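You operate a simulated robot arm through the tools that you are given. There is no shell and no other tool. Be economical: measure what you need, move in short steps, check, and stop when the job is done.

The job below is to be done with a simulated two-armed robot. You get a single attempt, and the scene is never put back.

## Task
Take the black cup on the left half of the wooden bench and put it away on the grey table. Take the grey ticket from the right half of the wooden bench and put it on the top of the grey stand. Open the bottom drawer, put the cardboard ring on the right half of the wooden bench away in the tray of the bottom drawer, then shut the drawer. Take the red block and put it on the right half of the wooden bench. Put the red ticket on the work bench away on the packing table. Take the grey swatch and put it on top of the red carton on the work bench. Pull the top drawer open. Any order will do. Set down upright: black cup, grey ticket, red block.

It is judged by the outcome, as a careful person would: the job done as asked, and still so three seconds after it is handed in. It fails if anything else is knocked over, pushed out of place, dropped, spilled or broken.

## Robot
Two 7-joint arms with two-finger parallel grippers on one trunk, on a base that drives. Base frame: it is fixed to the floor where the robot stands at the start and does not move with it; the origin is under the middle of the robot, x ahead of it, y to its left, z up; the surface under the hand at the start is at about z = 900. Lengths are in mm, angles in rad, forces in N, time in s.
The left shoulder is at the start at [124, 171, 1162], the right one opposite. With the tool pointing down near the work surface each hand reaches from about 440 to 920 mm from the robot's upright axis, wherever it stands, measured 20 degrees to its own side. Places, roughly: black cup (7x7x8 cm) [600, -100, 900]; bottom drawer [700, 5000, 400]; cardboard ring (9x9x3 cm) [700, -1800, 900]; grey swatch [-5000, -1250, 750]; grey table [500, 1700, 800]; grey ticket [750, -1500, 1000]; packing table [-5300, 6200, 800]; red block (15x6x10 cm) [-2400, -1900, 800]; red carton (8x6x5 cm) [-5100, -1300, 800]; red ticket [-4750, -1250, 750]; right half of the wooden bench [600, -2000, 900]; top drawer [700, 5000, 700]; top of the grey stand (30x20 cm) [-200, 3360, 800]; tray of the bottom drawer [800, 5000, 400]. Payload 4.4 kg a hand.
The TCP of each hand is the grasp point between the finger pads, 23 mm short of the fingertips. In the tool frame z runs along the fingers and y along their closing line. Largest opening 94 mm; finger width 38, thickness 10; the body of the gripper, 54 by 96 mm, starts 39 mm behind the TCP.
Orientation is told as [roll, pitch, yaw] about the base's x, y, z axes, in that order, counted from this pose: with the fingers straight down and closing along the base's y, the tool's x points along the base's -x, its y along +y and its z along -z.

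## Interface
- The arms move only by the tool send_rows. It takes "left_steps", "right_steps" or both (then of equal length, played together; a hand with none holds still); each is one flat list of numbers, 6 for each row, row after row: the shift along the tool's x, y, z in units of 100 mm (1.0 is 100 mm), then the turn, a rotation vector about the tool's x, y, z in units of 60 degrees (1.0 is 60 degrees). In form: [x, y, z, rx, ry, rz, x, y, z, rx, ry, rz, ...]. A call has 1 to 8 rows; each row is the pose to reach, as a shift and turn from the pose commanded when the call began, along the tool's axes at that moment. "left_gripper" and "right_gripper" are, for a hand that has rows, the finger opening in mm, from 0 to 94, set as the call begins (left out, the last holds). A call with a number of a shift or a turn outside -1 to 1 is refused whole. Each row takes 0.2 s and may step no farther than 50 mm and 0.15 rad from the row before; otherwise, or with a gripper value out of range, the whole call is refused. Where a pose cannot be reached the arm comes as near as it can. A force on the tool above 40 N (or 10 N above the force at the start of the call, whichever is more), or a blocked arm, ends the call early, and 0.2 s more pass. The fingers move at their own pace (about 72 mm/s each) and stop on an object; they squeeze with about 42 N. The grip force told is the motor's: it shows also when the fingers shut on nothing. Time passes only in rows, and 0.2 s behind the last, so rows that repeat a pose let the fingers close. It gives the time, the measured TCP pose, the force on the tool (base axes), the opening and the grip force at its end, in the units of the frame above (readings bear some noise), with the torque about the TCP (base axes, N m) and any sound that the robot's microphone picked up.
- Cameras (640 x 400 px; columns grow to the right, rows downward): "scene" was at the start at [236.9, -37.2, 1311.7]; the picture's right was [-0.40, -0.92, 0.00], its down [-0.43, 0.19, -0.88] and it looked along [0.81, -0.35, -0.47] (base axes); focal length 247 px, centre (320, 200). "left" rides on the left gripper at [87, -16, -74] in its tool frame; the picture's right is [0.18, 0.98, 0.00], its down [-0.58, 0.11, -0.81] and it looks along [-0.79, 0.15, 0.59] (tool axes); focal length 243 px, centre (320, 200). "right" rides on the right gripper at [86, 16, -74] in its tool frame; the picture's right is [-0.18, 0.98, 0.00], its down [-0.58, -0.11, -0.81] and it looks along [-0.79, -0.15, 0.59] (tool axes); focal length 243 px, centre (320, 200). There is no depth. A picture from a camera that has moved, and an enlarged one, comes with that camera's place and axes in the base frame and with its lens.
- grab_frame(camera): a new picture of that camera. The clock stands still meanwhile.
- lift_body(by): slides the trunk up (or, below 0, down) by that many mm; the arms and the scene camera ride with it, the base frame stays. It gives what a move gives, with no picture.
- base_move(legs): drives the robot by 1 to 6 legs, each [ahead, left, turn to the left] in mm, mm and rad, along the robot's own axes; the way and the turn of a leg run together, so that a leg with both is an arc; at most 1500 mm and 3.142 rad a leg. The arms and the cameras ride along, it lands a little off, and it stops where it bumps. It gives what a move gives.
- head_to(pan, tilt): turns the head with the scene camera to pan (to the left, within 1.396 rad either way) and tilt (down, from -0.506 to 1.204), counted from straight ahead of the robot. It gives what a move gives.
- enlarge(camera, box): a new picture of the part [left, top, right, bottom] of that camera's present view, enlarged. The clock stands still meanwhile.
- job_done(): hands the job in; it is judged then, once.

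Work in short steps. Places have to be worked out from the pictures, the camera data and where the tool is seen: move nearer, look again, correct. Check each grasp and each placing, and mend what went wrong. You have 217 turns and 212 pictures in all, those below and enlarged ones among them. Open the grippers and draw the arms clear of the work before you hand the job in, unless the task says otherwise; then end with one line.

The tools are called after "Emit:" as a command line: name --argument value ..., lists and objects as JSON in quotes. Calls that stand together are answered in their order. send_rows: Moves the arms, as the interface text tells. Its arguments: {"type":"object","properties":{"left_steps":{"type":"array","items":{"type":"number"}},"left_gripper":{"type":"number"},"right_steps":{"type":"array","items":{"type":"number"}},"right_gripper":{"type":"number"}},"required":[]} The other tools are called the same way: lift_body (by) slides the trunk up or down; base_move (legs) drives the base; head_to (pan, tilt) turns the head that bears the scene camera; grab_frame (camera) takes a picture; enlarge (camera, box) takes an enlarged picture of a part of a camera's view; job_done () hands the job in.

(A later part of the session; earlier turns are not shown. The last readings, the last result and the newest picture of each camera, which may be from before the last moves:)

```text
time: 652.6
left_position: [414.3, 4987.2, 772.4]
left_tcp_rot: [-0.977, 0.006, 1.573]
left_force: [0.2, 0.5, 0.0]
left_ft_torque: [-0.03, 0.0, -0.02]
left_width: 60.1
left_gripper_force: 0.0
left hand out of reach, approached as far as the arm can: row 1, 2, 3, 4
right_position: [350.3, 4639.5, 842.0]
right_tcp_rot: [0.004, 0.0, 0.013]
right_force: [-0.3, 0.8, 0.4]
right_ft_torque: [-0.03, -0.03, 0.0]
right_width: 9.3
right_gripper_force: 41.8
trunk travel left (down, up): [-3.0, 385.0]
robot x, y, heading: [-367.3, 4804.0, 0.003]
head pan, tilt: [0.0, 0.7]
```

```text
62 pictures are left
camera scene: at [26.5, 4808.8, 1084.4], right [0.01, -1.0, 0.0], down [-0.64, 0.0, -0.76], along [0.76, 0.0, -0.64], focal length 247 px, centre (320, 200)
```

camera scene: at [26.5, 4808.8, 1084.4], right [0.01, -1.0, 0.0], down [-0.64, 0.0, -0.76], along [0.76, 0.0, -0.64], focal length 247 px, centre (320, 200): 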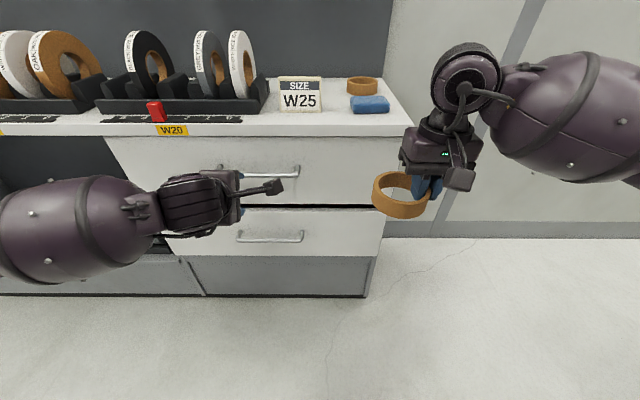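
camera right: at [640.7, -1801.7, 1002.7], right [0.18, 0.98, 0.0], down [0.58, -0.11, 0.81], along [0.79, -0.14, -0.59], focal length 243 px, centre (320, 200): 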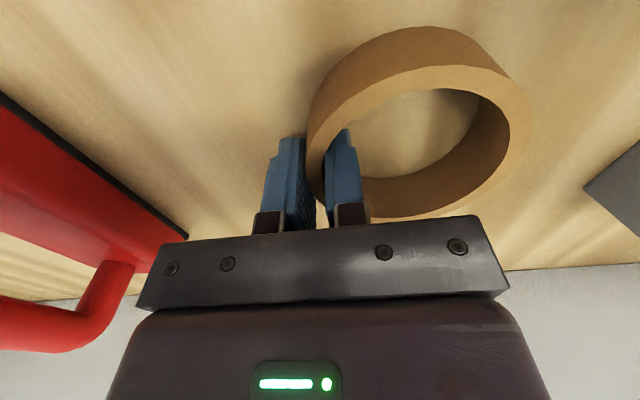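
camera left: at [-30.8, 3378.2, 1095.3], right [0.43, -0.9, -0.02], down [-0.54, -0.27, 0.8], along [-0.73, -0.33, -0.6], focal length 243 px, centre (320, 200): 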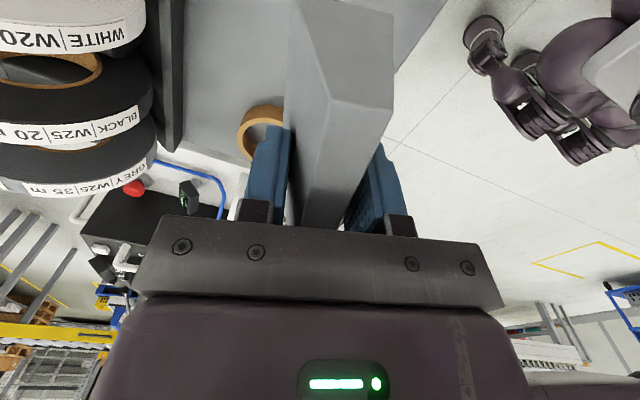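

The hand is tilted 56° forward, which is good enough to hook a bar. I'll move it straight down toward the bottom handle's height.

Emit:
send_rows --left_steps '[0, 0.4, 0.27, 0, 0, 0, 0, 0.83, 0.56, 0, 0, 0]'

Emit:
send_rows --left_steps '[0, 0.4, 0.27, 0, 0, 0, 0, 0.83, 0.56, 0, 0, 0]'

Emit:
grab_frame --camera "left"

Emit:
grab_frame --camera "scene"

```text
refused: row 2 steps farther than a row can; nothing moved
```

```text
refused: row 2 steps farther than a row can; nothing moved
```

```text
61 pictures are left
camera left: at [363.8, 4901.3, 828.3], right [-0.55, -0.19, -0.81], down [-0.73, 0.58, 0.36], along [0.41, 0.79, -0.46], focal length 243 px, centre (320, 200)
```

left: 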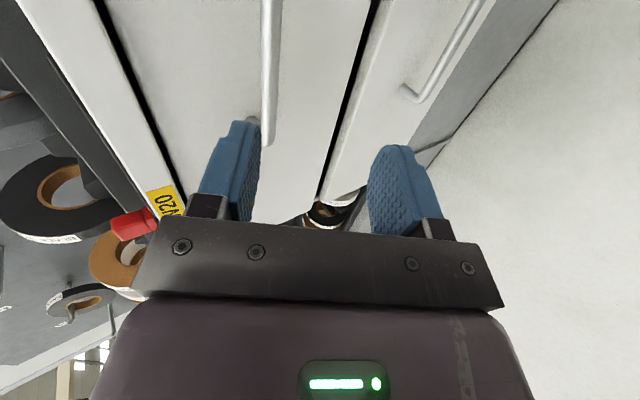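

```text
60 pictures are left
camera scene: at [26.5, 4808.8, 1084.4], right [0.01, -1.0, 0.0], down [-0.64, 0.0, -0.76], along [0.76, 0.0, -0.64], focal length 247 px, centre (320, 200)
```

scene: 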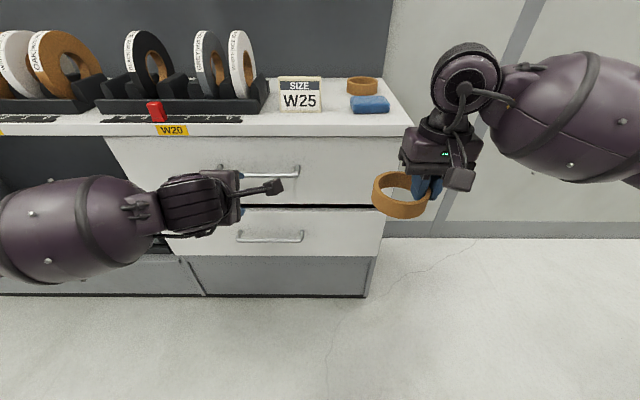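

I'll move in smaller rows to a pre-grasp point at about [470, 4987, 529], in line with the bottom bar (≈x 558, z 470).

Emit:
send_rows --left_steps '[0, 0.28, 0.3, 0, 0, 0, 0, 0.57, 0.61, 0, 0, 0, 0, 0.85, 0.91, 0, 0, 0]'

Emit:
send_rows --left_steps '[0, 0.28, 0.3, 0, 0, 0, 0, 0.57, 0.61, 0, 0, 0, 0, 0.85, 0.91, 0, 0, 0]'

Emit:
grab_frame --camera "left"

Emit:
grab_frame --camera "scene"

```text
time: 653.4
left_position: [420.4, 4985.3, 755.5]
left_tcp_rot: [-0.972, 0.006, 1.56]
left_force: [-0.5, -0.2, 0.5]
left_ft_torque: [0.03, -0.03, 0.01]
left_width: 59.9
left_gripper_force: 0.0
left hand out of reach, approached as far as the arm can: row 1, 2, 3
right_position: [352.0, 4640.6, 843.0]
right_tcp_rot: [0.007, 0.0, 0.014]
right_force: [0.5, 0.9, -0.2]
right_ft_torque: [-0.01, -0.03, 0.01]
right_width: 9.5
right_gripper_force: 42.3
trunk travel left (down, up): [-3.0, 385.0]
robot x, y, heading: [-363.4, 4810.1, 0.005]
head pan, tilt: [0.0, 0.7]
```

```text
time: 654.2
left_position: [422.5, 4984.7, 754.9]
left_tcp_rot: [-0.971, 0.005, 1.561]
left_force: [-0.2, 0.3, 0.3]
left_ft_torque: [-0.02, 0.04, 0.0]
left_width: 60.0
left_gripper_force: 0.0
left hand out of reach, approached as far as the arm can: row 1, 2, 3
right_position: [350.8, 4639.2, 843.7]
right_tcp_rot: [0.004, -0.001, 0.014]
right_force: [-0.2, 0.4, 0.5]
right_ft_torque: [-0.02, -0.03, -0.01]
right_width: 9.3
right_gripper_force: 41.9
trunk travel left (down, up): [-3.0, 385.0]
robot x, y, heading: [-363.3, 4812.0, 0.003]
head pan, tilt: [0.0, 0.7]
```

```text
59 pictures are left
camera left: at [368.7, 4899.8, 810.4], right [-0.56, -0.18, -0.81], down [-0.72, 0.59, 0.36], along [0.41, 0.79, -0.46], focal length 243 px, centre (320, 200)
```

left: 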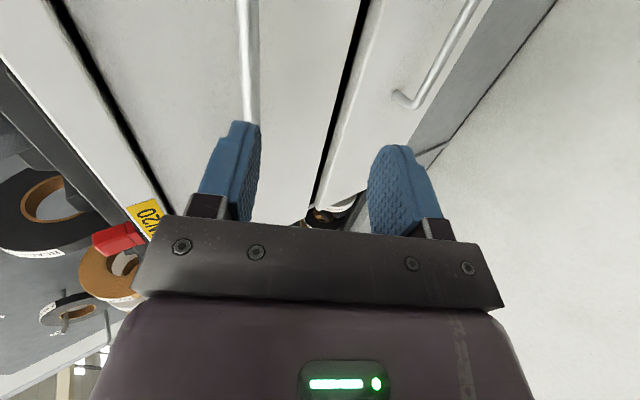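

```text
58 pictures are left
camera scene: at [26.5, 4808.8, 1084.4], right [0.01, -1.0, 0.0], down [-0.64, 0.0, -0.76], along [0.76, 0.0, -0.64], focal length 247 px, centre (320, 200)
```

scene: 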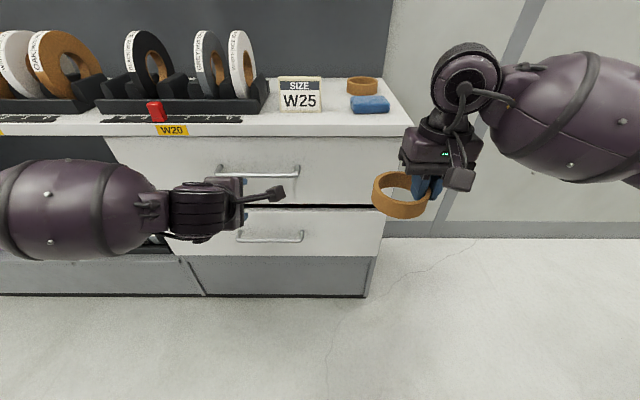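

At this wrist angle the arm can't go lower. Better: stand side-on (facing south, drawers on the left) so the left hand's natural pose closes across the bar, and pull by driving sideways. First I'll restore the left wrist.

Emit:
send_rows --left_steps '[0, 0, 0, -0.14, 0, 0, 0, 0, 0, -0.28, 0, 0, 0, 0, 0, -0.42, 0, 0, 0, 0, 0, -0.56, 0, 0, 0, 0, 0, -0.7, 0, 0, 0, 0, 0, -0.84, 0, 0, 0, 0, 0, -0.93, 0, 0]'

Emit:
send_rows --left_steps '[0, 0, 0, 0, 0, 0.14, 0, 0, 0, 0, 0, 0.28, 0, 0, 0, 0, 0, 0.42, 0, 0, 0, 0, 0, 0.56, 0, 0, 0, 0, 0, 0.7, 0, 0, 0, 0, 0, 0.84, 0, 0, 0, 0, 0, 0.98]'

Emit:
send_rows --left_steps '[0, 0, 0, 0, 0, 0.14, 0, 0, 0, 0, 0, 0.28, 0, 0, 0, 0, 0, 0.42, 0, 0, 0, 0, 0, 0.51]'

Emit:
base_move --legs '[[0, 955, 0], [0, 0, -1.575]]'

```text
time: 655.8
left_position: [419.2, 4985.1, 752.7]
left_tcp_rot: [0.002, 0.003, 1.572]
left_force: [-0.3, 0.3, -0.7]
left_ft_torque: [-0.01, -0.01, -0.01]
left_width: 60.3
left_gripper_force: 0.0
right_position: [350.5, 4639.0, 843.2]
right_tcp_rot: [0.006, -0.002, 0.013]
right_force: [0.7, 0.1, -0.7]
right_ft_torque: [0.01, 0.0, 0.01]
right_width: 9.3
right_gripper_force: 42.5
trunk travel left (down, up): [-3.0, 385.0]
robot x, y, heading: [-364.1, 4809.0, 0.009]
head pan, tilt: [0.0, 0.7]
```

```text
time: 657.4
left_position: [420.6, 4985.7, 754.3]
left_tcp_rot: [-0.004, 0.001, 0.541]
left_force: [-0.3, -0.3, -0.2]
left_ft_torque: [0.02, 0.01, 0.04]
left_width: 59.8
left_gripper_force: 0.1
right_position: [350.3, 4638.7, 843.8]
right_tcp_rot: [0.006, -0.001, 0.015]
right_force: [0.1, 0.0, -0.3]
right_ft_torque: [-0.01, -0.02, 0.01]
right_width: 9.5
right_gripper_force: 42.3
trunk travel left (down, up): [-3.0, 385.0]
robot x, y, heading: [-365.6, 4807.1, 0.007]
head pan, tilt: [0.0, 0.7]
```

```text
time: 658.4
left_position: [420.3, 4984.5, 753.5]
left_tcp_rot: [-0.004, -0.002, 0.009]
left_force: [0.2, -0.1, -0.4]
left_ft_torque: [-0.03, 0.02, 0.02]
left_width: 60.2
left_gripper_force: 0.1
right_position: [350.4, 4639.7, 844.2]
right_tcp_rot: [0.006, 0.0, 0.014]
right_force: [-0.2, 1.6, -1.2]
right_ft_torque: [-0.04, 0.03, 0.02]
right_width: 9.0
right_gripper_force: 42.1
trunk travel left (down, up): [-3.0, 385.0]
robot x, y, heading: [-365.4, 4809.2, 0.009]
head pan, tilt: [0.0, 0.7]
```

```text
time: 671.0
left_position: [-201.0, 4980.7, 752.6]
left_tcp_rot: [-0.004, -0.001, -1.563]
left_force: [-0.8, 0.3, 0.0]
left_ft_torque: [-0.01, 0.03, 0.02]
left_width: 60.2
left_gripper_force: 0.0
right_position: [-547.1, 5051.5, 842.8]
right_tcp_rot: [0.005, -0.001, -1.561]
right_force: [-0.3, -0.6, 0.5]
right_ft_torque: [0.0, -0.03, -0.01]
right_width: 9.5
right_gripper_force: 41.9
trunk travel left (down, up): [-3.0, 385.0]
robot x, y, heading: [-379.4, 5767.1, -1.57]
head pan, tilt: [0.0, 0.7]
```

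Now I'll lower the left hand toward z≈475 with a 30° roll toward the drawers, drawing it in a bit.

Emit:
send_rows --left_steps '[0.2, 0, 0.3, -0.14, 0, 0, 0.4, 0, 0.6, -0.28, 0, 0, 0.6, 0, 0.9, -0.42, 0, 0]' --left_gripper 40

Emit:
send_rows --left_steps '[0.15, -0.14, 0.3, -0.08, 0, 0, 0.3, -0.28, 0.6, -0.08, 0, 0, 0.45, -0.42, 0.9, -0.08, 0, 0]'

Emit:
send_rows --left_steps '[0, -0.22, 0.39, 0, 0, 0, 0, -0.45, 0.78, 0, 0, 0]'

Emit:
head_to --pan 0.9 --tilt 0.7

Emit:
grab_frame --camera "scene"

```text
time: 671.9
left_position: [-203.5, 5039.3, 662.3]
left_tcp_rot: [0.438, -0.003, -1.562]
left_force: [0.0, -0.1, 0.0]
left_ft_torque: [-0.02, -0.01, 0.03]
left_width: 40.1
left_gripper_force: 0.0
right_position: [-547.0, 5052.5, 842.9]
right_tcp_rot: [0.005, -0.001, -1.561]
right_force: [-0.5, -0.3, -0.4]
right_ft_torque: [0.04, 0.02, -0.02]
right_width: 9.4
right_gripper_force: 41.3
trunk travel left (down, up): [-3.0, 385.0]
robot x, y, heading: [-376.3, 5766.9, -1.565]
head pan, tilt: [0.0, 0.7]
```

```text
time: 672.6
left_position: [-202.5, 5084.9, 563.4]
left_tcp_rot: [0.522, -0.003, -1.565]
left_force: [-0.3, -0.2, 0.6]
left_ft_torque: [0.01, 0.02, 0.02]
left_width: 40.1
left_gripper_force: 0.0
right_position: [-547.2, 5051.7, 842.6]
right_tcp_rot: [0.004, 0.001, -1.562]
right_force: [0.0, 0.6, -1.0]
right_ft_torque: [-0.01, -0.02, -0.01]
right_width: 9.4
right_gripper_force: 42.4
trunk travel left (down, up): [-3.0, 385.0]
robot x, y, heading: [-376.6, 5765.7, -1.565]
head pan, tilt: [0.0, 0.7]
```

```text
time: 673.2
left_position: [-201.5, 5083.5, 475.3]
left_tcp_rot: [0.52, -0.002, -1.563]
left_force: [0.3, 0.3, 0.7]
left_ft_torque: [0.0, 0.01, 0.02]
left_width: 40.1
left_gripper_force: 0.1
right_position: [-547.8, 5050.5, 843.9]
right_tcp_rot: [0.006, 0.001, -1.562]
right_force: [0.3, 0.0, -0.3]
right_ft_torque: [0.0, 0.03, 0.0]
right_width: 9.4
right_gripper_force: 42.4
trunk travel left (down, up): [-3.0, 385.0]
robot x, y, heading: [-377.2, 5767.6, -1.565]
head pan, tilt: [0.0, 0.7]
```

```text
time: 674.5
left_position: [-202.1, 5084.5, 475.8]
left_tcp_rot: [0.517, -0.001, -1.566]
left_force: [0.4, 0.2, 1.1]
left_ft_torque: [-0.01, -0.02, -0.02]
left_width: 39.7
left_gripper_force: 0.0
right_position: [-547.5, 5051.9, 842.5]
right_tcp_rot: [0.005, 0.0, -1.562]
right_force: [0.1, 0.2, -0.4]
right_ft_torque: [0.01, -0.02, 0.01]
right_width: 9.4
right_gripper_force: 42.5
trunk travel left (down, up): [-3.0, 385.0]
robot x, y, heading: [-375.7, 5764.5, -1.566]
head pan, tilt: [0.901, 0.7]
```

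```text
57 pictures are left
camera scene: at [-308.5, 5407.1, 1084.4], right [-0.62, -0.78, 0.0], down [-0.51, 0.4, -0.76], along [0.6, -0.47, -0.64], focal length 247 px, centre (320, 200)
```

scene: 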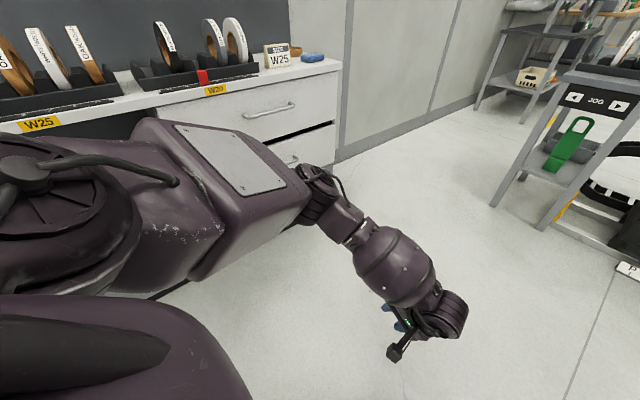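

The elbow would hit the unit if I only slide sideways, so I'll face about 60° right of the drawers' normal (heading -60°) and compensate with the wrist.

Emit:
base_move --legs '[[286, 350, 0], [0, 0, 0.52]]'

Emit:
send_rows --left_steps '[0, 0, 0, 0, -0.062, 0.108, 0, 0, 0, 0, -0.125, 0.216, 0, 0, 0, 0, -0.187, 0.324, 0, 0, 0, 0, -0.25, 0.433]'

Emit:
head_to --pan 0.55 --tilt 0.8

Emit:
grab_frame --camera "scene"

Emit:
grab_frame --camera "left"

```text
time: 679.4
left_position: [364.2, 4899.0, 493.3]
left_tcp_rot: [0.512, -0.029, -1.208]
left_force: [-0.3, -0.8, -0.3]
left_ft_torque: [0.01, -0.01, 0.0]
left_width: 39.8
left_gripper_force: 0.0
right_position: [66.2, 4759.0, 849.0]
right_tcp_rot: [0.013, -0.009, -1.181]
right_force: [-0.2, 1.0, -0.2]
right_ft_torque: [0.01, -0.02, 0.01]
right_width: 9.4
right_gripper_force: 42.6
trunk travel left (down, up): [-3.0, 385.0]
robot x, y, heading: [-34.8, 5480.9, -1.19]
head pan, tilt: [0.901, 0.7]
stopped in leg 2: the robot was blocked; the commanded pose is now the measured one
```

```text
time: 680.6
left_position: [339.9, 4919.1, 472.4]
left_tcp_rot: [0.489, 0.002, -1.753]
left_force: [-0.8, -0.5, -0.5]
left_ft_torque: [0.03, 0.01, 0.0]
left_width: 39.8
left_gripper_force: 0.1
right_position: [65.5, 4758.1, 851.5]
right_tcp_rot: [0.009, -0.011, -1.181]
right_force: [0.7, -0.7, 0.9]
right_ft_torque: [0.0, 0.01, -0.02]
right_width: 9.2
right_gripper_force: 42.2
trunk travel left (down, up): [-3.0, 385.0]
robot x, y, heading: [-38.3, 5481.2, -1.192]
head pan, tilt: [0.901, 0.7]
stopped in row 4 (left hand): the arm was blocked; the commanded pose is now the measured one
```

```text
time: 681.4
left_position: [340.1, 4917.1, 471.3]
left_tcp_rot: [0.491, 0.004, -1.752]
left_force: [0.0, -0.3, -0.4]
left_ft_torque: [0.0, 0.03, 0.02]
left_width: 39.9
left_gripper_force: 0.1
right_position: [64.8, 4758.1, 846.6]
right_tcp_rot: [0.011, -0.007, -1.183]
right_force: [0.6, -0.1, 0.1]
right_ft_torque: [-0.01, -0.01, -0.03]
right_width: 9.2
right_gripper_force: 41.4
trunk travel left (down, up): [-3.0, 385.0]
robot x, y, heading: [-30.3, 5478.1, -1.187]
head pan, tilt: [0.55, 0.799]
```

```text
56 pictures are left
camera scene: at [136.5, 5153.1, 1079.1], right [-0.6, -0.8, 0.0], down [-0.57, 0.42, -0.7], along [0.57, -0.42, -0.71], focal length 247 px, centre (320, 200)
```

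scene: 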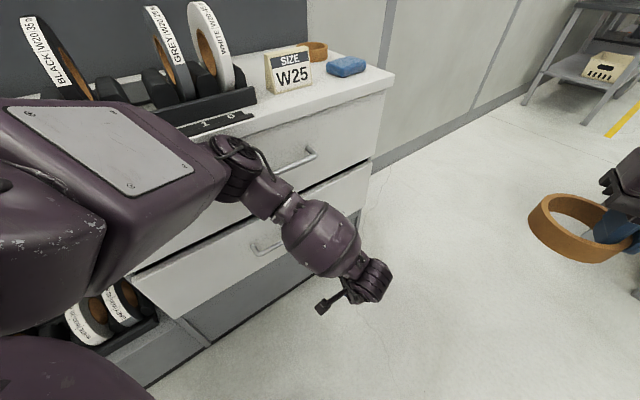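

```text
55 pictures are left
camera left: at [308.6, 5012.4, 528.9], right [0.89, 0.02, 0.46], down [-0.39, -0.52, 0.76], along [0.26, -0.85, -0.45], focal length 243 px, centre (320, 200)
```

left: 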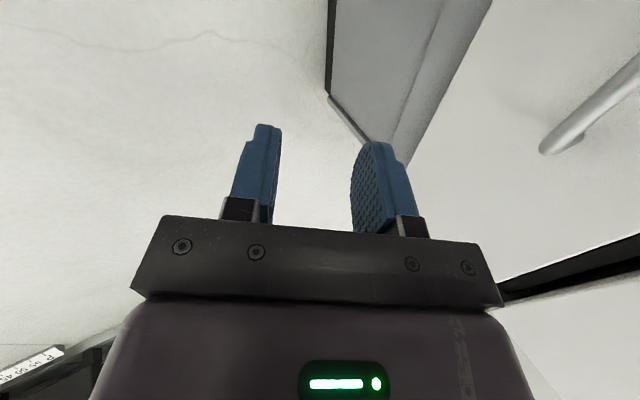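

The upper arm met the unit, so I'll back off at once, return to facing the drawers, and set the left wrist to yaw 90° with only a moderate forward tilt.

Emit:
base_move --legs '[[0, -350, 0], [0, 0, 1.19], [0, -540, 0]]'

Emit:
send_rows --left_steps '[0, 0.1, -0.3, 0.14, 0, 0, 0, 0.2, -0.6, 0.28, 0, 0, 0, 0.3, -0.9, 0.42, 0, 0, 0, 0.3, -0.9, 0.46, 0, 0]'

Emit:
send_rows --left_steps '[0, 0, -0.1, 0, 0, -0.14, 0, 0, -0.2, 0, 0, -0.28, 0, 0, -0.3, 0, 0, -0.42, 0, 0, -0.4, 0, 0, -0.56, 0, 0, -0.5, 0, 0, -0.7, 0, 0, -0.5, 0, 0, -0.84, 0, 0, -0.5, 0, 0, -0.98]'

Emit:
send_rows --left_steps '[0, 0, 0, 0, 0, -0.14, 0, 0, 0, 0, 0, -0.28, 0, 0, 0, 0, 0, -0.42, 0, 0, 0, 0, 0, -0.56, 0, 0, 0, 0, 0, -0.7, 0, 0, 0, 0, 0, -0.84, 0, 0, 0, 0, 0, -0.98]'

Emit:
head_to --pan 0.1 --tilt 0.6

Emit:
grab_frame --camera "scene"

```text
time: 692.9
left_position: [311.6, 4956.7, 467.0]
left_tcp_rot: [0.488, 0.003, -0.553]
left_force: [-0.6, -0.3, -0.3]
left_ft_torque: [-0.01, 0.05, 0.0]
left_width: 40.2
left_gripper_force: 0.0
right_position: [359.7, 4642.4, 842.9]
right_tcp_rot: [0.005, 0.001, 0.012]
right_force: [0.2, -0.4, -0.1]
right_ft_torque: [0.02, -0.03, -0.02]
right_width: 9.3
right_gripper_force: 42.0
trunk travel left (down, up): [-3.0, 385.0]
robot x, y, heading: [-352.5, 4809.5, 0.006]
head pan, tilt: [0.55, 0.799]
```

```text
time: 693.9
left_position: [304.1, 4944.0, 561.5]
left_tcp_rot: [0.005, 0.004, -0.554]
left_force: [0.5, -0.2, -0.6]
left_ft_torque: [0.02, -0.03, 0.01]
left_width: 40.0
left_gripper_force: 0.1
right_position: [359.3, 4640.8, 842.8]
right_tcp_rot: [0.003, 0.002, 0.014]
right_force: [0.6, 0.5, -1.1]
right_ft_torque: [-0.02, 0.01, 0.04]
right_width: 9.1
right_gripper_force: 42.1
trunk travel left (down, up): [-3.0, 385.0]
robot x, y, heading: [-351.6, 4811.4, 0.008]
head pan, tilt: [0.55, 0.799]
```

```text
time: 695.5
left_position: [305.4, 4944.3, 612.2]
left_tcp_rot: [0.006, -0.005, 0.475]
left_force: [-0.8, 0.9, 0.3]
left_ft_torque: [0.03, -0.01, -0.01]
left_width: 39.8
left_gripper_force: 0.1
right_position: [359.3, 4641.1, 841.5]
right_tcp_rot: [0.005, 0.002, 0.012]
right_force: [-0.5, -0.5, -0.4]
right_ft_torque: [-0.01, 0.02, -0.01]
right_width: 9.5
right_gripper_force: 42.6
trunk travel left (down, up): [-3.0, 385.0]
robot x, y, heading: [-355.5, 4813.2, 0.008]
head pan, tilt: [0.55, 0.799]
```

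```text
time: 697.1
left_position: [304.9, 4944.1, 612.0]
left_tcp_rot: [-0.002, -0.007, 1.501]
left_force: [0.4, 0.2, -0.5]
left_ft_torque: [0.01, 0.01, -0.01]
left_width: 40.1
left_gripper_force: 0.1
right_position: [359.3, 4642.1, 842.8]
right_tcp_rot: [0.004, 0.003, 0.013]
right_force: [-0.2, -0.5, -0.6]
right_ft_torque: [-0.05, 0.02, 0.01]
right_width: 9.1
right_gripper_force: 42.3
trunk travel left (down, up): [-3.0, 385.0]
robot x, y, heading: [-352.3, 4808.8, 0.009]
head pan, tilt: [0.55, 0.799]
```

```text
time: 698.0
left_position: [303.7, 4944.0, 611.6]
left_tcp_rot: [-0.002, -0.006, 1.497]
left_force: [-0.4, 0.5, 0.0]
left_ft_torque: [0.02, -0.02, 0.0]
left_width: 40.0
left_gripper_force: 0.1
right_position: [358.9, 4641.6, 842.4]
right_tcp_rot: [0.006, 0.002, 0.013]
right_force: [-0.3, 0.7, -1.2]
right_ft_torque: [-0.04, 0.0, -0.04]
right_width: 9.3
right_gripper_force: 42.5
trunk travel left (down, up): [-3.0, 385.0]
robot x, y, heading: [-357.2, 4808.5, 0.005]
head pan, tilt: [0.099, 0.6]
```

```text
54 pictures are left
camera scene: at [38.0, 4820.2, 1093.0], right [0.11, -0.99, 0.0], down [-0.56, -0.06, -0.82], along [0.82, 0.09, -0.57], focal length 247 px, centre (320, 200)
```

scene: 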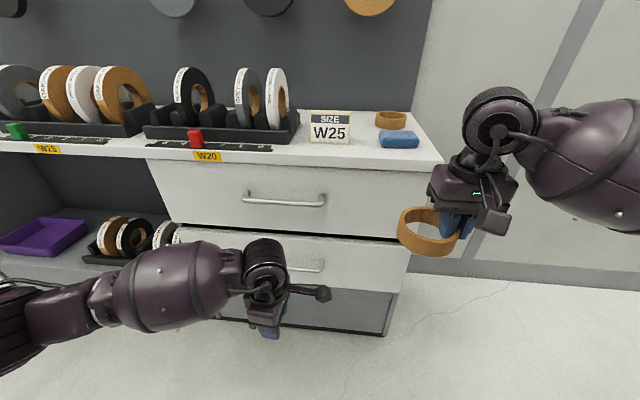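

Yaw 1.5 works here with the hand vertical at z 612, and nothing on the unit was disturbed. I'll tilt it 30° forward while lowering.

Emit:
send_rows --left_steps '[0, 0, 0.2, 0.13, 0, -0.03, 0, 0, 0.4, 0.26, 0, -0.06, 0, 0, 0.6, 0.39, 0, -0.06, 0, 0, 0.7, 0.5, 0, -0.06]'

Emit:
send_rows --left_steps '[0, 0.2, 0.35, 0, 0, 0, 0, 0.36, 0.62, 0, 0, 0]'

Emit:
grab_frame --camera "left"

Emit:
grab_frame --camera "scene"

```text
time: 699.0
left_position: [304.1, 4942.9, 541.8]
left_tcp_rot: [-0.527, 0.011, 1.557]
left_force: [-0.5, 0.3, -0.2]
left_ft_torque: [0.03, -0.01, 0.01]
left_width: 40.0
left_gripper_force: 0.0
right_position: [360.3, 4641.6, 841.9]
right_tcp_rot: [0.006, 0.002, 0.014]
right_force: [0.7, 0.1, -0.1]
right_ft_torque: [-0.01, -0.02, 0.0]
right_width: 9.4
right_gripper_force: 42.3
trunk travel left (down, up): [-3.0, 385.0]
robot x, y, heading: [-355.8, 4810.6, 0.01]
head pan, tilt: [0.099, 0.6]
```

```text
time: 699.6
left_position: [303.8, 4942.0, 469.1]
left_tcp_rot: [-0.522, 0.009, 1.56]
left_force: [-3.2, 1.3, -2.9]
left_ft_torque: [-0.11, -0.27, -0.11]
left_width: 39.9
left_gripper_force: 0.0
right_position: [358.0, 4640.6, 842.9]
right_tcp_rot: [0.007, 0.001, 0.012]
right_force: [0.7, 0.5, -0.2]
right_ft_torque: [-0.02, -0.03, -0.01]
right_width: 9.4
right_gripper_force: 42.1
trunk travel left (down, up): [-3.0, 385.0]
robot x, y, heading: [-351.4, 4805.0, 0.005]
head pan, tilt: [0.099, 0.6]
```

```text
53 pictures are left
camera left: at [280.6, 4858.4, 542.4], right [-0.85, -0.18, -0.49], down [-0.49, 0.59, 0.64], along [0.18, 0.78, -0.6], focal length 243 px, centre (320, 200)
```

left: 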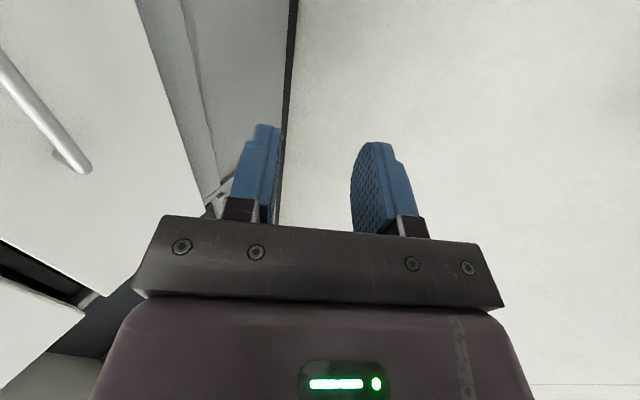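

```text
52 pictures are left
camera scene: at [37.8, 4819.3, 1092.9], right [0.1, -0.99, 0.0], down [-0.56, -0.06, -0.83], along [0.82, 0.09, -0.56], focal length 247 px, centre (320, 200)
```

scene: 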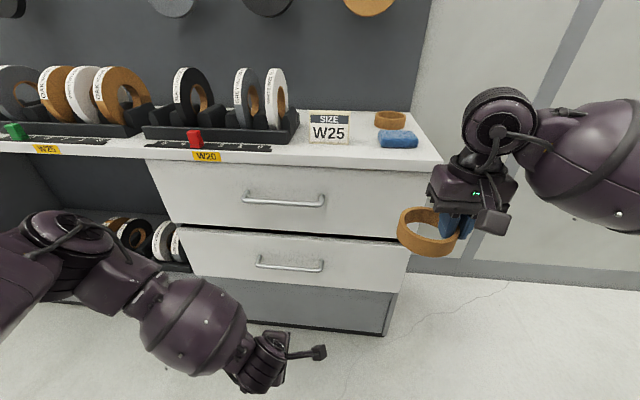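

The hand reaches bar height. Bottom bar ≈[556, 4972, 483]. I'll raise to a pre-grasp (z≈540), set the opening to 30, and drive ahead 215 mm.

Emit:
send_rows --left_steps '[0, -0.18, -0.31, 0, 0, 0, 0, -0.355, -0.615, 0, 0, 0]' --left_gripper 30

Emit:
base_move --legs '[[205, 0, 0]]'

Emit:
grab_frame --camera "left"

Emit:
head_to --pan 0.25 --tilt 0.95

Emit:
grab_frame --camera "scene"

```text
time: 700.2
left_position: [302.8, 4943.4, 541.1]
left_tcp_rot: [-0.526, 0.007, 1.559]
left_force: [-0.5, -0.4, 0.3]
left_ft_torque: [-0.01, 0.01, -0.01]
left_width: 30.0
left_gripper_force: 0.1
right_position: [358.6, 4641.8, 841.7]
right_tcp_rot: [0.006, 0.002, 0.015]
right_force: [-0.7, 0.7, -0.7]
right_ft_torque: [0.0, 0.02, 0.03]
right_width: 9.4
right_gripper_force: 42.4
trunk travel left (down, up): [-3.0, 385.0]
robot x, y, heading: [-356.9, 4811.4, 0.01]
head pan, tilt: [0.099, 0.6]
```

```text
time: 701.6
left_position: [469.1, 4943.3, 541.3]
left_tcp_rot: [-0.526, 0.009, 1.558]
left_force: [0.2, 1.5, 0.0]
left_ft_torque: [0.02, -0.04, -0.05]
left_width: 30.0
left_gripper_force: 0.0
right_position: [516.9, 4643.7, 841.8]
right_tcp_rot: [-0.001, 0.017, 0.034]
right_force: [-9.7, -0.3, 1.2]
right_ft_torque: [0.08, -0.05, 0.41]
right_width: 9.6
right_gripper_force: 42.1
trunk travel left (down, up): [-3.0, 385.0]
robot x, y, heading: [-189.5, 4807.8, 0.004]
head pan, tilt: [0.099, 0.6]
stopped in leg 1: the force on the tool passed its limit at 59 N (the readings are from after the stop); the commanded pose is now the measured one
```

```text
51 pictures are left
camera left: at [444.9, 4859.7, 614.0], right [-0.85, -0.18, -0.49], down [-0.49, 0.59, 0.64], along [0.18, 0.78, -0.59], focal length 243 px, centre (320, 200)
```

left: 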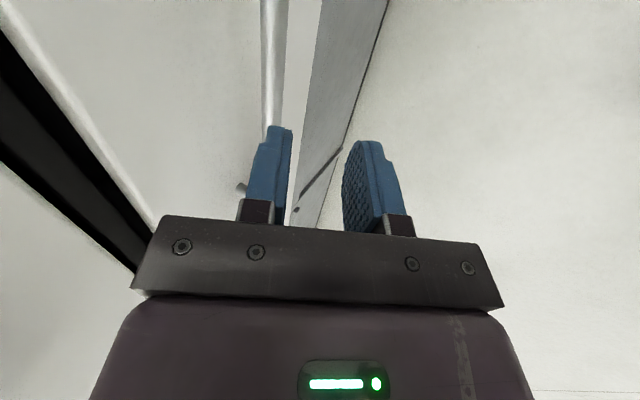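

```text
time: 702.5
left_position: [468.4, 4944.6, 540.7]
left_tcp_rot: [-0.525, 0.008, 1.557]
left_force: [0.0, -0.5, 0.0]
left_ft_torque: [-0.03, 0.0, 0.01]
left_width: 29.9
left_gripper_force: 0.0
right_position: [518.0, 4643.4, 840.7]
right_tcp_rot: [-0.001, 0.018, 0.034]
right_force: [-16.3, 2.3, -0.5]
right_ft_torque: [0.01, 0.09, 0.73]
right_width: 9.8
right_gripper_force: 41.9
trunk travel left (down, up): [-3.0, 385.0]
robot x, y, heading: [-190.8, 4807.1, 0.01]
head pan, tilt: [0.25, 0.949]
```

```text
50 pictures are left
camera scene: at [185.1, 4830.2, 1065.1], right [0.25, -0.97, 0.0], down [-0.79, -0.2, -0.58], along [0.56, 0.15, -0.81], focal length 247 px, centre (320, 200)
```

scene: 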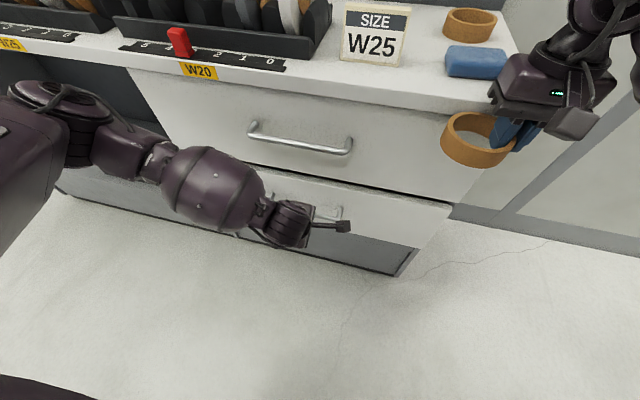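

The ring in the right hand touched the counter edge. I'll back up, draw the right hand back 200 mm, and try again.

Emit:
base_move --legs '[[-60, 0, 0]]'

Emit:
send_rows --right_steps '[0.33, 0, 0, 0, 0, 0, 0.66, 0, 0, 0, 0, 0, 1.0, 0, 0, 0, 0, 0]'

Emit:
send_rows --right_steps '[0.33, 0, 0, 0, 0, 0, 0.66, 0, 0, 0, 0, 0, 1.0, 0, 0, 0, 0, 0]'

Emit:
base_move --legs '[[110, 0, 0]]'

Emit:
grab_frame --camera "left"

Emit:
grab_frame --camera "right"

```text
time: 703.5
left_position: [408.2, 4944.4, 540.0]
left_tcp_rot: [-0.526, 0.008, 1.559]
left_force: [0.5, -0.1, -0.7]
left_ft_torque: [-0.02, 0.04, 0.05]
left_width: 30.3
left_gripper_force: 0.0
right_position: [458.3, 4642.9, 842.4]
right_tcp_rot: [0.0, 0.017, 0.031]
right_force: [0.7, 0.2, -0.5]
right_ft_torque: [0.01, -0.02, 0.0]
right_width: 9.4
right_gripper_force: 42.4
trunk travel left (down, up): [-3.0, 385.0]
robot x, y, heading: [-246.9, 4811.1, 0.011]
head pan, tilt: [0.25, 0.949]
```

```text
time: 704.2
left_position: [409.2, 4944.3, 540.9]
left_tcp_rot: [-0.526, 0.009, 1.56]
left_force: [0.2, -0.3, -0.5]
left_ft_torque: [0.05, 0.0, -0.01]
left_width: 30.1
left_gripper_force: 0.0
right_position: [358.9, 4641.2, 842.9]
right_tcp_rot: [0.001, 0.017, 0.03]
right_force: [-0.1, 0.4, -0.2]
right_ft_torque: [-0.04, -0.05, 0.01]
right_width: 9.7
right_gripper_force: 42.4
trunk travel left (down, up): [-3.0, 385.0]
robot x, y, heading: [-246.8, 4810.2, 0.004]
head pan, tilt: [0.25, 0.949]
```

```text
time: 705.0
left_position: [408.7, 4943.2, 541.1]
left_tcp_rot: [-0.527, 0.009, 1.558]
left_force: [0.2, -0.3, 0.7]
left_ft_torque: [-0.07, -0.02, -0.01]
left_width: 30.1
left_gripper_force: 0.0
right_position: [296.5, 4646.8, 845.4]
right_tcp_rot: [-0.001, 0.018, 0.029]
right_force: [-0.2, -0.4, -0.7]
right_ft_torque: [-0.03, 0.0, 0.0]
right_width: 9.5
right_gripper_force: 42.8
right hand out of reach, approached as far as the arm can: row 2, 3
trunk travel left (down, up): [-3.0, 385.0]
robot x, y, heading: [-249.5, 4811.7, 0.006]
head pan, tilt: [0.25, 0.949]
```

```text
time: 706.2
left_position: [519.6, 4944.6, 539.0]
left_tcp_rot: [-0.524, 0.009, 1.558]
left_force: [0.1, -0.6, 0.5]
left_ft_torque: [0.0, 0.01, 0.03]
left_width: 29.9
left_gripper_force: 0.1
right_position: [407.1, 4647.4, 843.9]
right_tcp_rot: [-0.001, 0.019, 0.032]
right_force: [-0.6, 0.2, -0.4]
right_ft_torque: [0.01, 0.03, 0.04]
right_width: 9.5
right_gripper_force: 41.9
trunk travel left (down, up): [-3.0, 385.0]
robot x, y, heading: [-142.3, 4810.5, 0.005]
head pan, tilt: [0.25, 0.949]
```

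```text
49 pictures are left
camera left: at [496.0, 4860.4, 613.0], right [-0.85, -0.18, -0.49], down [-0.49, 0.59, 0.64], along [0.18, 0.79, -0.59], focal length 243 px, centre (320, 200)
```

left: 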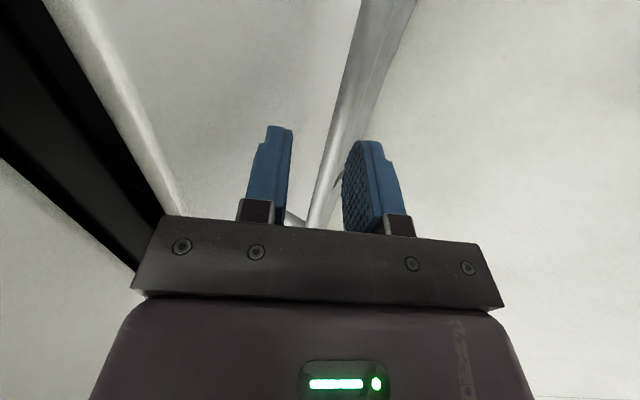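

```text
48 pictures are left
camera right: at [321.2, 4661.3, 919.8], right [0.15, 0.99, 0.0], down [0.6, -0.09, 0.8], along [0.79, -0.12, -0.61], focal length 243 px, centre (320, 200)
```

right: 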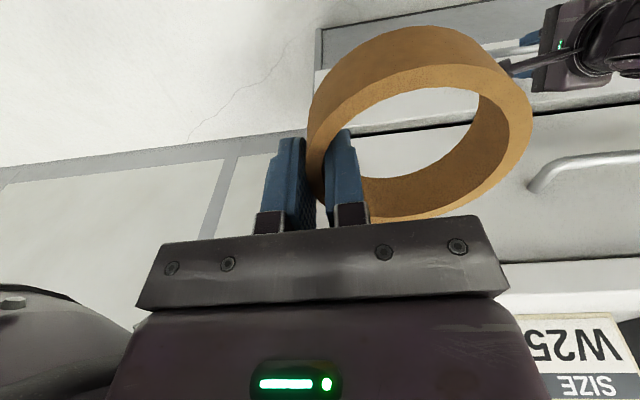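

Triangulating, the bottom bar is at ≈x 535, z 493. I'll shift the hand 10 mm and slide the fingers over it, then close.

Emit:
send_rows --left_steps '[0, 0.098, 0, 0, 0, 0, 0, 0.098, 0.2, 0, 0, 0, 0, 0.098, 0.35, 0, 0, 0, 0, 0.098, 0.44, 0, 0, 0]'

Emit:
grab_frame --camera "left"

Emit:
send_rows --left_steps '[0, 0, 0, 0, 0, 0, 0, 0, 0, 0, 0, 0, 0, 0, 0, 0, 0, 0]' --left_gripper 0

```text
time: 707.2
left_position: [533.5, 4944.6, 497.3]
left_tcp_rot: [-0.527, 0.008, 1.558]
left_force: [0.0, 0.4, 0.0]
left_ft_torque: [0.03, 0.01, -0.01]
left_width: 30.1
left_gripper_force: 0.0
right_position: [406.6, 4647.6, 844.2]
right_tcp_rot: [0.0, 0.017, 0.031]
right_force: [0.3, 0.4, -1.1]
right_ft_torque: [-0.02, 0.03, -0.01]
right_width: 9.2
right_gripper_force: 42.0
trunk travel left (down, up): [-3.0, 385.0]
robot x, y, heading: [-137.8, 4809.9, 0.013]
head pan, tilt: [0.25, 0.949]
```

```text
47 pictures are left
camera left: at [509.2, 4860.3, 569.8], right [-0.85, -0.18, -0.49], down [-0.49, 0.59, 0.64], along [0.18, 0.79, -0.59], focal length 243 px, centre (320, 200)
```

left: 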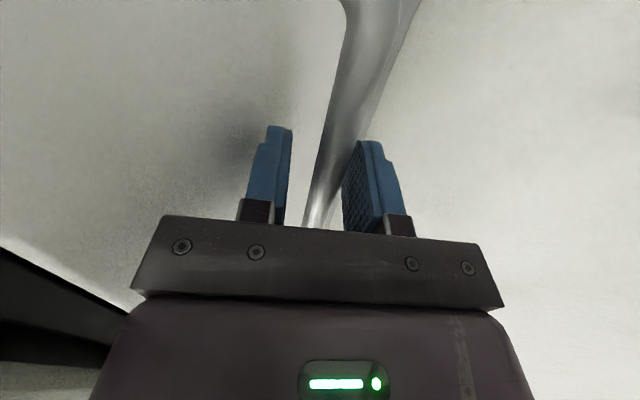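

```text
time: 708.0
left_position: [530.6, 4945.6, 496.4]
left_tcp_rot: [-0.521, 0.009, 1.56]
left_force: [-13.4, -0.3, -4.8]
left_ft_torque: [0.05, 0.03, 0.21]
left_width: 13.7
left_gripper_force: 44.6
right_position: [406.9, 4647.9, 843.2]
right_tcp_rot: [0.001, 0.018, 0.033]
right_force: [-0.2, -0.3, -1.0]
right_ft_torque: [-0.04, -0.02, 0.0]
right_width: 9.4
right_gripper_force: 42.1
trunk travel left (down, up): [-3.0, 385.0]
robot x, y, heading: [-140.0, 4812.8, 0.005]
head pan, tilt: [0.25, 0.949]
```

The bar is gripped (13.7 mm). I'll pull by driving back.

Emit:
base_move --legs '[[-320, 0, 0]]'

Emit:
grab_frame --camera "scene"

```text
time: 710.1
left_position: [230.5, 4944.6, 497.7]
left_tcp_rot: [-0.535, 0.003, 1.56]
left_force: [1.4, -0.3, 1.1]
left_ft_torque: [0.08, 0.02, 0.08]
left_width: 13.6
left_gripper_force: 45.2
right_position: [101.0, 4646.1, 845.2]
right_tcp_rot: [-0.001, 0.017, 0.031]
right_force: [-0.5, -0.1, -0.2]
right_ft_torque: [0.0, -0.01, 0.0]
right_width: 9.3
right_gripper_force: 41.8
trunk travel left (down, up): [-3.0, 385.0]
robot x, y, heading: [-447.3, 4815.4, 0.009]
head pan, tilt: [0.25, 0.949]
stopped in leg 1: the force on the tool passed its limit at 56 N (the readings are from after the stop); the commanded pose is now the measured one
```

```text
46 pictures are left
camera scene: at [-69.7, 4829.0, 1064.8], right [0.25, -0.97, 0.0], down [-0.79, -0.21, -0.58], along [0.56, 0.15, -0.81], focal length 247 px, centre (320, 200)
```

scene: 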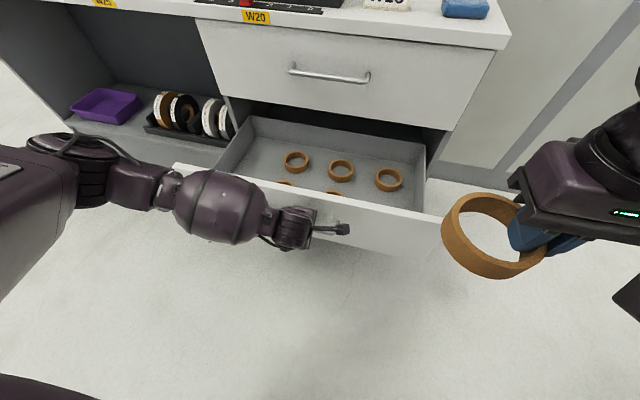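

The drawer is open 300 mm; its tray holds five rings with a free place at about [405, 4760]. I'll release the handle, lift the left hand clear and advance 150 mm.

Emit:
send_rows --left_steps '[0, 0, 0, 0, 0, 0, 0, 0, 0, 0, 0, 0, 0, 0, -0.3, 0, 0, 0, 0, 0, -0.6, 0, 0, 0, 0, 0, -0.9, 0, 0, 0]' --left_gripper 45

Emit:
send_rows --left_steps '[0, -0.2, -0.35, 0, 0, 0, 0, -0.45, -0.7, 0, 0, 0]'

Emit:
base_move --legs '[[150, 0, 0]]'

Emit:
send_rows --right_steps '[-0.3, 0.24, 0.1, 0, -0.016, 0, -0.6, 0.48, 0.2, 0, -0.016, 0, -0.9, 0.72, 0.3, 0, -0.016, 0]'

Emit:
grab_frame --camera "right"

Emit:
grab_frame --camera "scene"

```text
time: 711.3
left_position: [183.3, 4946.3, 574.6]
left_tcp_rot: [-0.531, 0.004, 1.562]
left_force: [0.4, -0.1, 0.4]
left_ft_torque: [-0.02, -0.01, 0.01]
left_width: 45.3
left_gripper_force: 0.0
right_position: [100.3, 4646.2, 844.3]
right_tcp_rot: [0.001, 0.018, 0.032]
right_force: [0.1, -0.5, 0.1]
right_ft_torque: [-0.02, -0.02, 0.04]
right_width: 9.3
right_gripper_force: 42.0
trunk travel left (down, up): [-3.0, 385.0]
robot x, y, heading: [-447.9, 4811.6, 0.009]
head pan, tilt: [0.25, 0.949]
```

```text
time: 711.9
left_position: [186.8, 4946.1, 659.0]
left_tcp_rot: [-0.532, 0.004, 1.562]
left_force: [-0.9, 0.2, -0.3]
left_ft_torque: [-0.01, 0.02, 0.01]
left_width: 45.2
left_gripper_force: 0.0
right_position: [100.7, 4645.9, 843.0]
right_tcp_rot: [-0.001, 0.017, 0.032]
right_force: [0.1, 0.2, -0.6]
right_ft_torque: [-0.02, 0.01, -0.02]
right_width: 9.5
right_gripper_force: 42.6
trunk travel left (down, up): [-3.0, 385.0]
robot x, y, heading: [-445.2, 4810.1, 0.009]
head pan, tilt: [0.25, 0.949]
```

```text
time: 713.3
left_position: [337.4, 4946.9, 658.8]
left_tcp_rot: [-0.532, 0.006, 1.562]
left_force: [-0.4, -0.4, -1.1]
left_ft_torque: [-0.02, -0.01, -0.02]
left_width: 44.6
left_gripper_force: 0.0
right_position: [251.1, 4648.1, 843.1]
right_tcp_rot: [-0.001, 0.017, 0.033]
right_force: [-0.5, -0.1, -0.5]
right_ft_torque: [0.01, -0.02, 0.01]
right_width: 9.4
right_gripper_force: 41.6
trunk travel left (down, up): [-3.0, 385.0]
robot x, y, heading: [-297.2, 4811.4, 0.008]
head pan, tilt: [0.25, 0.949]
```

```text
time: 714.1
left_position: [336.6, 4948.7, 659.4]
left_tcp_rot: [-0.533, 0.004, 1.563]
left_force: [-0.2, 0.3, -0.6]
left_ft_torque: [0.01, 0.0, 0.01]
left_width: 45.1
left_gripper_force: 0.1
right_position: [338.5, 4722.4, 812.3]
right_tcp_rot: [0.0, -0.001, 0.031]
right_force: [0.1, 0.5, 0.6]
right_ft_torque: [-0.01, -0.01, 0.0]
right_width: 9.2
right_gripper_force: 42.1
trunk travel left (down, up): [-3.0, 385.0]
robot x, y, heading: [-295.3, 4808.6, 0.008]
head pan, tilt: [0.25, 0.949]
```

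```text
45 pictures are left
camera right: at [250.7, 4735.8, 887.0], right [0.15, 0.99, 0.0], down [0.58, -0.09, 0.81], along [0.8, -0.12, -0.59], focal length 243 px, centre (320, 200)
```

right: 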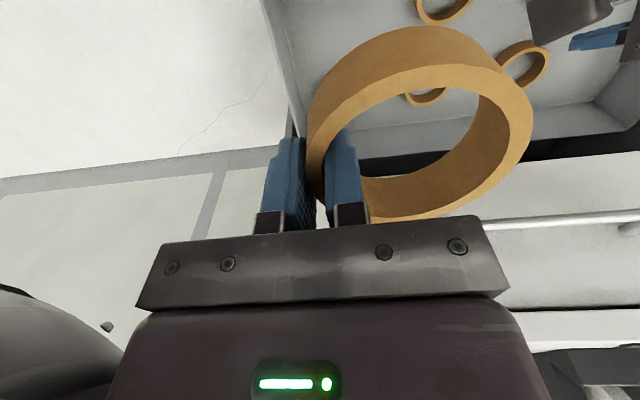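

```text
44 pictures are left
camera scene: at [80.4, 4830.4, 1064.6], right [0.25, -0.97, 0.0], down [-0.79, -0.21, -0.58], along [0.56, 0.15, -0.81], focal length 247 px, centre (320, 200)
```

scene: 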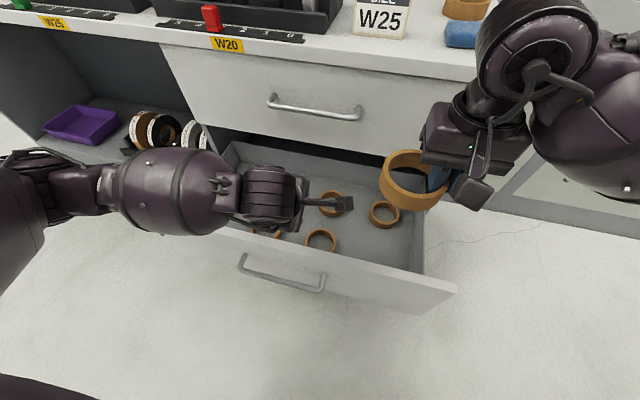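

Clear to descend: ring centre would be ≈[405, 4764], right of and before the others. I'll go down in steps.

Emit:
send_rows --right_steps '[-0.3, 0, 0.3, 0, 0, 0, -0.6, 0, 0.6, 0, 0, 0, -0.66, 0, 0.95, 0, 0, 0]'

Emit:
send_rows --right_steps '[0, 0, 0.45, 0, 0, 0, 0, 0, 0.9, 0, 0, 0]'

Emit:
send_rows --right_steps '[0, 0, 0.45, 0, 0, 0, 0, 0, 0.9, 0, 0, 0]'

Emit:
grab_frame --camera "right"

Emit:
grab_frame --camera "scene"

```text
time: 714.9
left_position: [337.4, 4948.0, 657.3]
left_tcp_rot: [-0.532, 0.003, 1.561]
left_force: [-0.2, -0.2, -0.2]
left_ft_torque: [-0.01, 0.01, -0.01]
left_width: 45.1
left_gripper_force: 0.2
right_position: [404.5, 4724.7, 717.0]
right_tcp_rot: [0.001, 0.001, 0.035]
right_force: [-0.6, 0.0, -0.8]
right_ft_torque: [0.01, 0.02, -0.04]
right_width: 9.1
right_gripper_force: 41.6
trunk travel left (down, up): [-3.0, 385.0]
robot x, y, heading: [-295.5, 4811.3, 0.009]
head pan, tilt: [0.25, 0.949]
```

```text
time: 715.5
left_position: [336.6, 4947.6, 657.7]
left_tcp_rot: [-0.532, 0.004, 1.562]
left_force: [-0.1, 0.2, -0.7]
left_ft_torque: [0.02, -0.01, 0.03]
left_width: 44.9
left_gripper_force: 0.0
right_position: [402.8, 4724.5, 626.3]
right_tcp_rot: [0.0, 0.002, 0.034]
right_force: [-0.4, 0.0, -0.9]
right_ft_torque: [-0.02, 0.02, -0.01]
right_width: 9.0
right_gripper_force: 41.8
trunk travel left (down, up): [-3.0, 385.0]
robot x, y, heading: [-296.6, 4809.8, -0.002]
head pan, tilt: [0.25, 0.949]
```

```text
time: 716.1
left_position: [338.1, 4948.1, 658.2]
left_tcp_rot: [-0.533, 0.003, 1.562]
left_force: [0.8, 0.3, 0.2]
left_ft_torque: [0.0, -0.03, 0.01]
left_width: 45.1
left_gripper_force: 0.1
right_position: [405.1, 4725.4, 537.4]
right_tcp_rot: [0.001, 0.0, 0.034]
right_force: [0.4, 0.0, 0.3]
right_ft_torque: [-0.01, -0.01, -0.01]
right_width: 9.3
right_gripper_force: 42.0
trunk travel left (down, up): [-3.0, 385.0]
robot x, y, heading: [-293.1, 4811.5, 0.007]
head pan, tilt: [0.25, 0.949]
```

```text
43 pictures are left
camera right: at [317.2, 4738.6, 611.6], right [0.15, 0.99, 0.0], down [0.58, -0.09, 0.81], along [0.8, -0.12, -0.59], focal length 243 px, centre (320, 200)
```

right: 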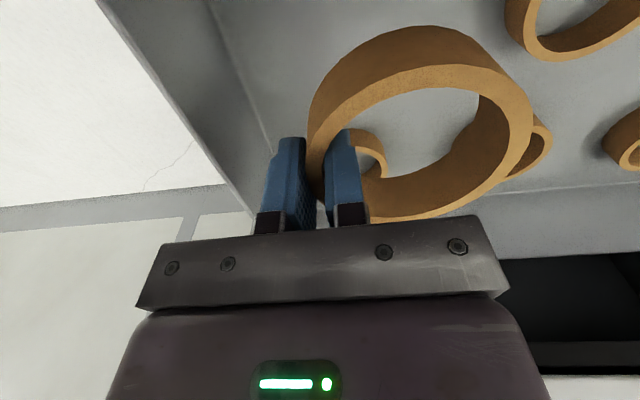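

```text
42 pictures are left
camera scene: at [80.6, 4830.3, 1064.5], right [0.25, -0.97, 0.0], down [-0.79, -0.21, -0.58], along [0.56, 0.15, -0.81], focal length 247 px, centre (320, 200)
```

scene: 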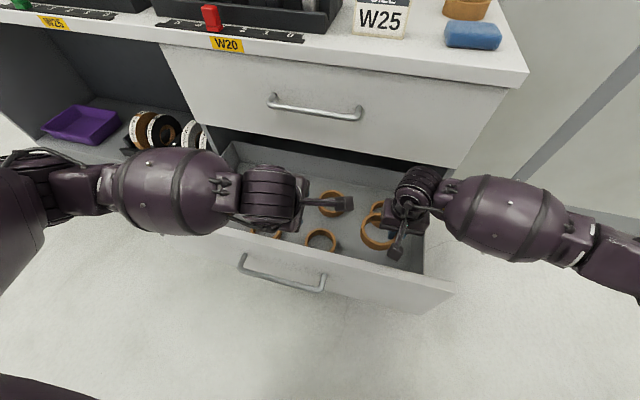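

The landing place is clear. I'll lower further, then gently to contact.

Emit:
send_rows --right_steps '[0, 0, 0.4, 0, 0, 0, 0, 0, 0.7, 0, 0, 0]'

Emit:
send_rows --right_steps '[0, 0, 0.08, 0, 0, 0, 0, 0, 0.16, 0, 0, 0, 0, 0, 0.24, 0, 0, 0, 0, 0, 0.32, 0, 0, 0, 0, 0, 0.4, 0, 0, 0, 0, 0, 0.48, 0, 0, 0, 0, 0, 0.56, 0, 0, 0]'

Emit:
grab_frame --camera "right"

```text
time: 716.9
left_position: [337.6, 4948.2, 656.5]
left_tcp_rot: [-0.529, 0.003, 1.564]
left_force: [0.3, -0.2, -0.6]
left_ft_torque: [0.0, -0.01, 0.02]
left_width: 44.8
left_gripper_force: 0.1
right_position: [409.6, 4723.6, 468.1]
right_tcp_rot: [0.001, -0.007, 0.026]
right_force: [7.3, -0.1, 1.6]
right_ft_torque: [-0.04, 0.72, -0.14]
right_width: 9.4
right_gripper_force: 41.8
trunk travel left (down, up): [-3.0, 385.0]
robot x, y, heading: [-291.8, 4812.6, 0.007]
head pan, tilt: [0.25, 0.949]
stopped in row 2 (right hand): the force on the tool passed its limit at 45 N (the readings are from after the stop); the commanded pose is now the measured one
```

```text
time: 718.5
left_position: [336.5, 4947.3, 659.2]
left_tcp_rot: [-0.533, 0.004, 1.564]
left_force: [-0.7, 0.1, -0.3]
left_ft_torque: [0.01, -0.04, 0.02]
left_width: 44.9
left_gripper_force: 0.1
right_position: [411.4, 4723.6, 414.9]
right_tcp_rot: [0.0, -0.011, 0.029]
right_force: [6.8, -4.2, 19.1]
right_ft_torque: [0.41, 2.61, 0.37]
right_width: 9.4
right_gripper_force: 42.1
trunk travel left (down, up): [-3.0, 385.0]
robot x, y, heading: [-294.6, 4808.8, 0.007]
head pan, tilt: [0.25, 0.949]
```

```text
41 pictures are left
camera right: at [322.1, 4737.9, 488.5], right [0.16, 0.99, 0.0], down [0.58, -0.09, 0.81], along [0.8, -0.13, -0.58], focal length 243 px, centre (320, 200)
```

right: 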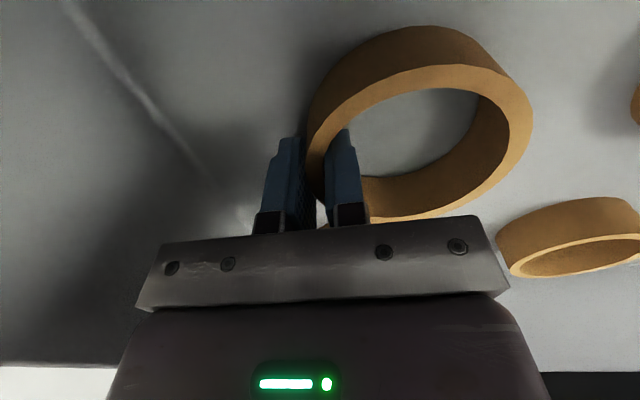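

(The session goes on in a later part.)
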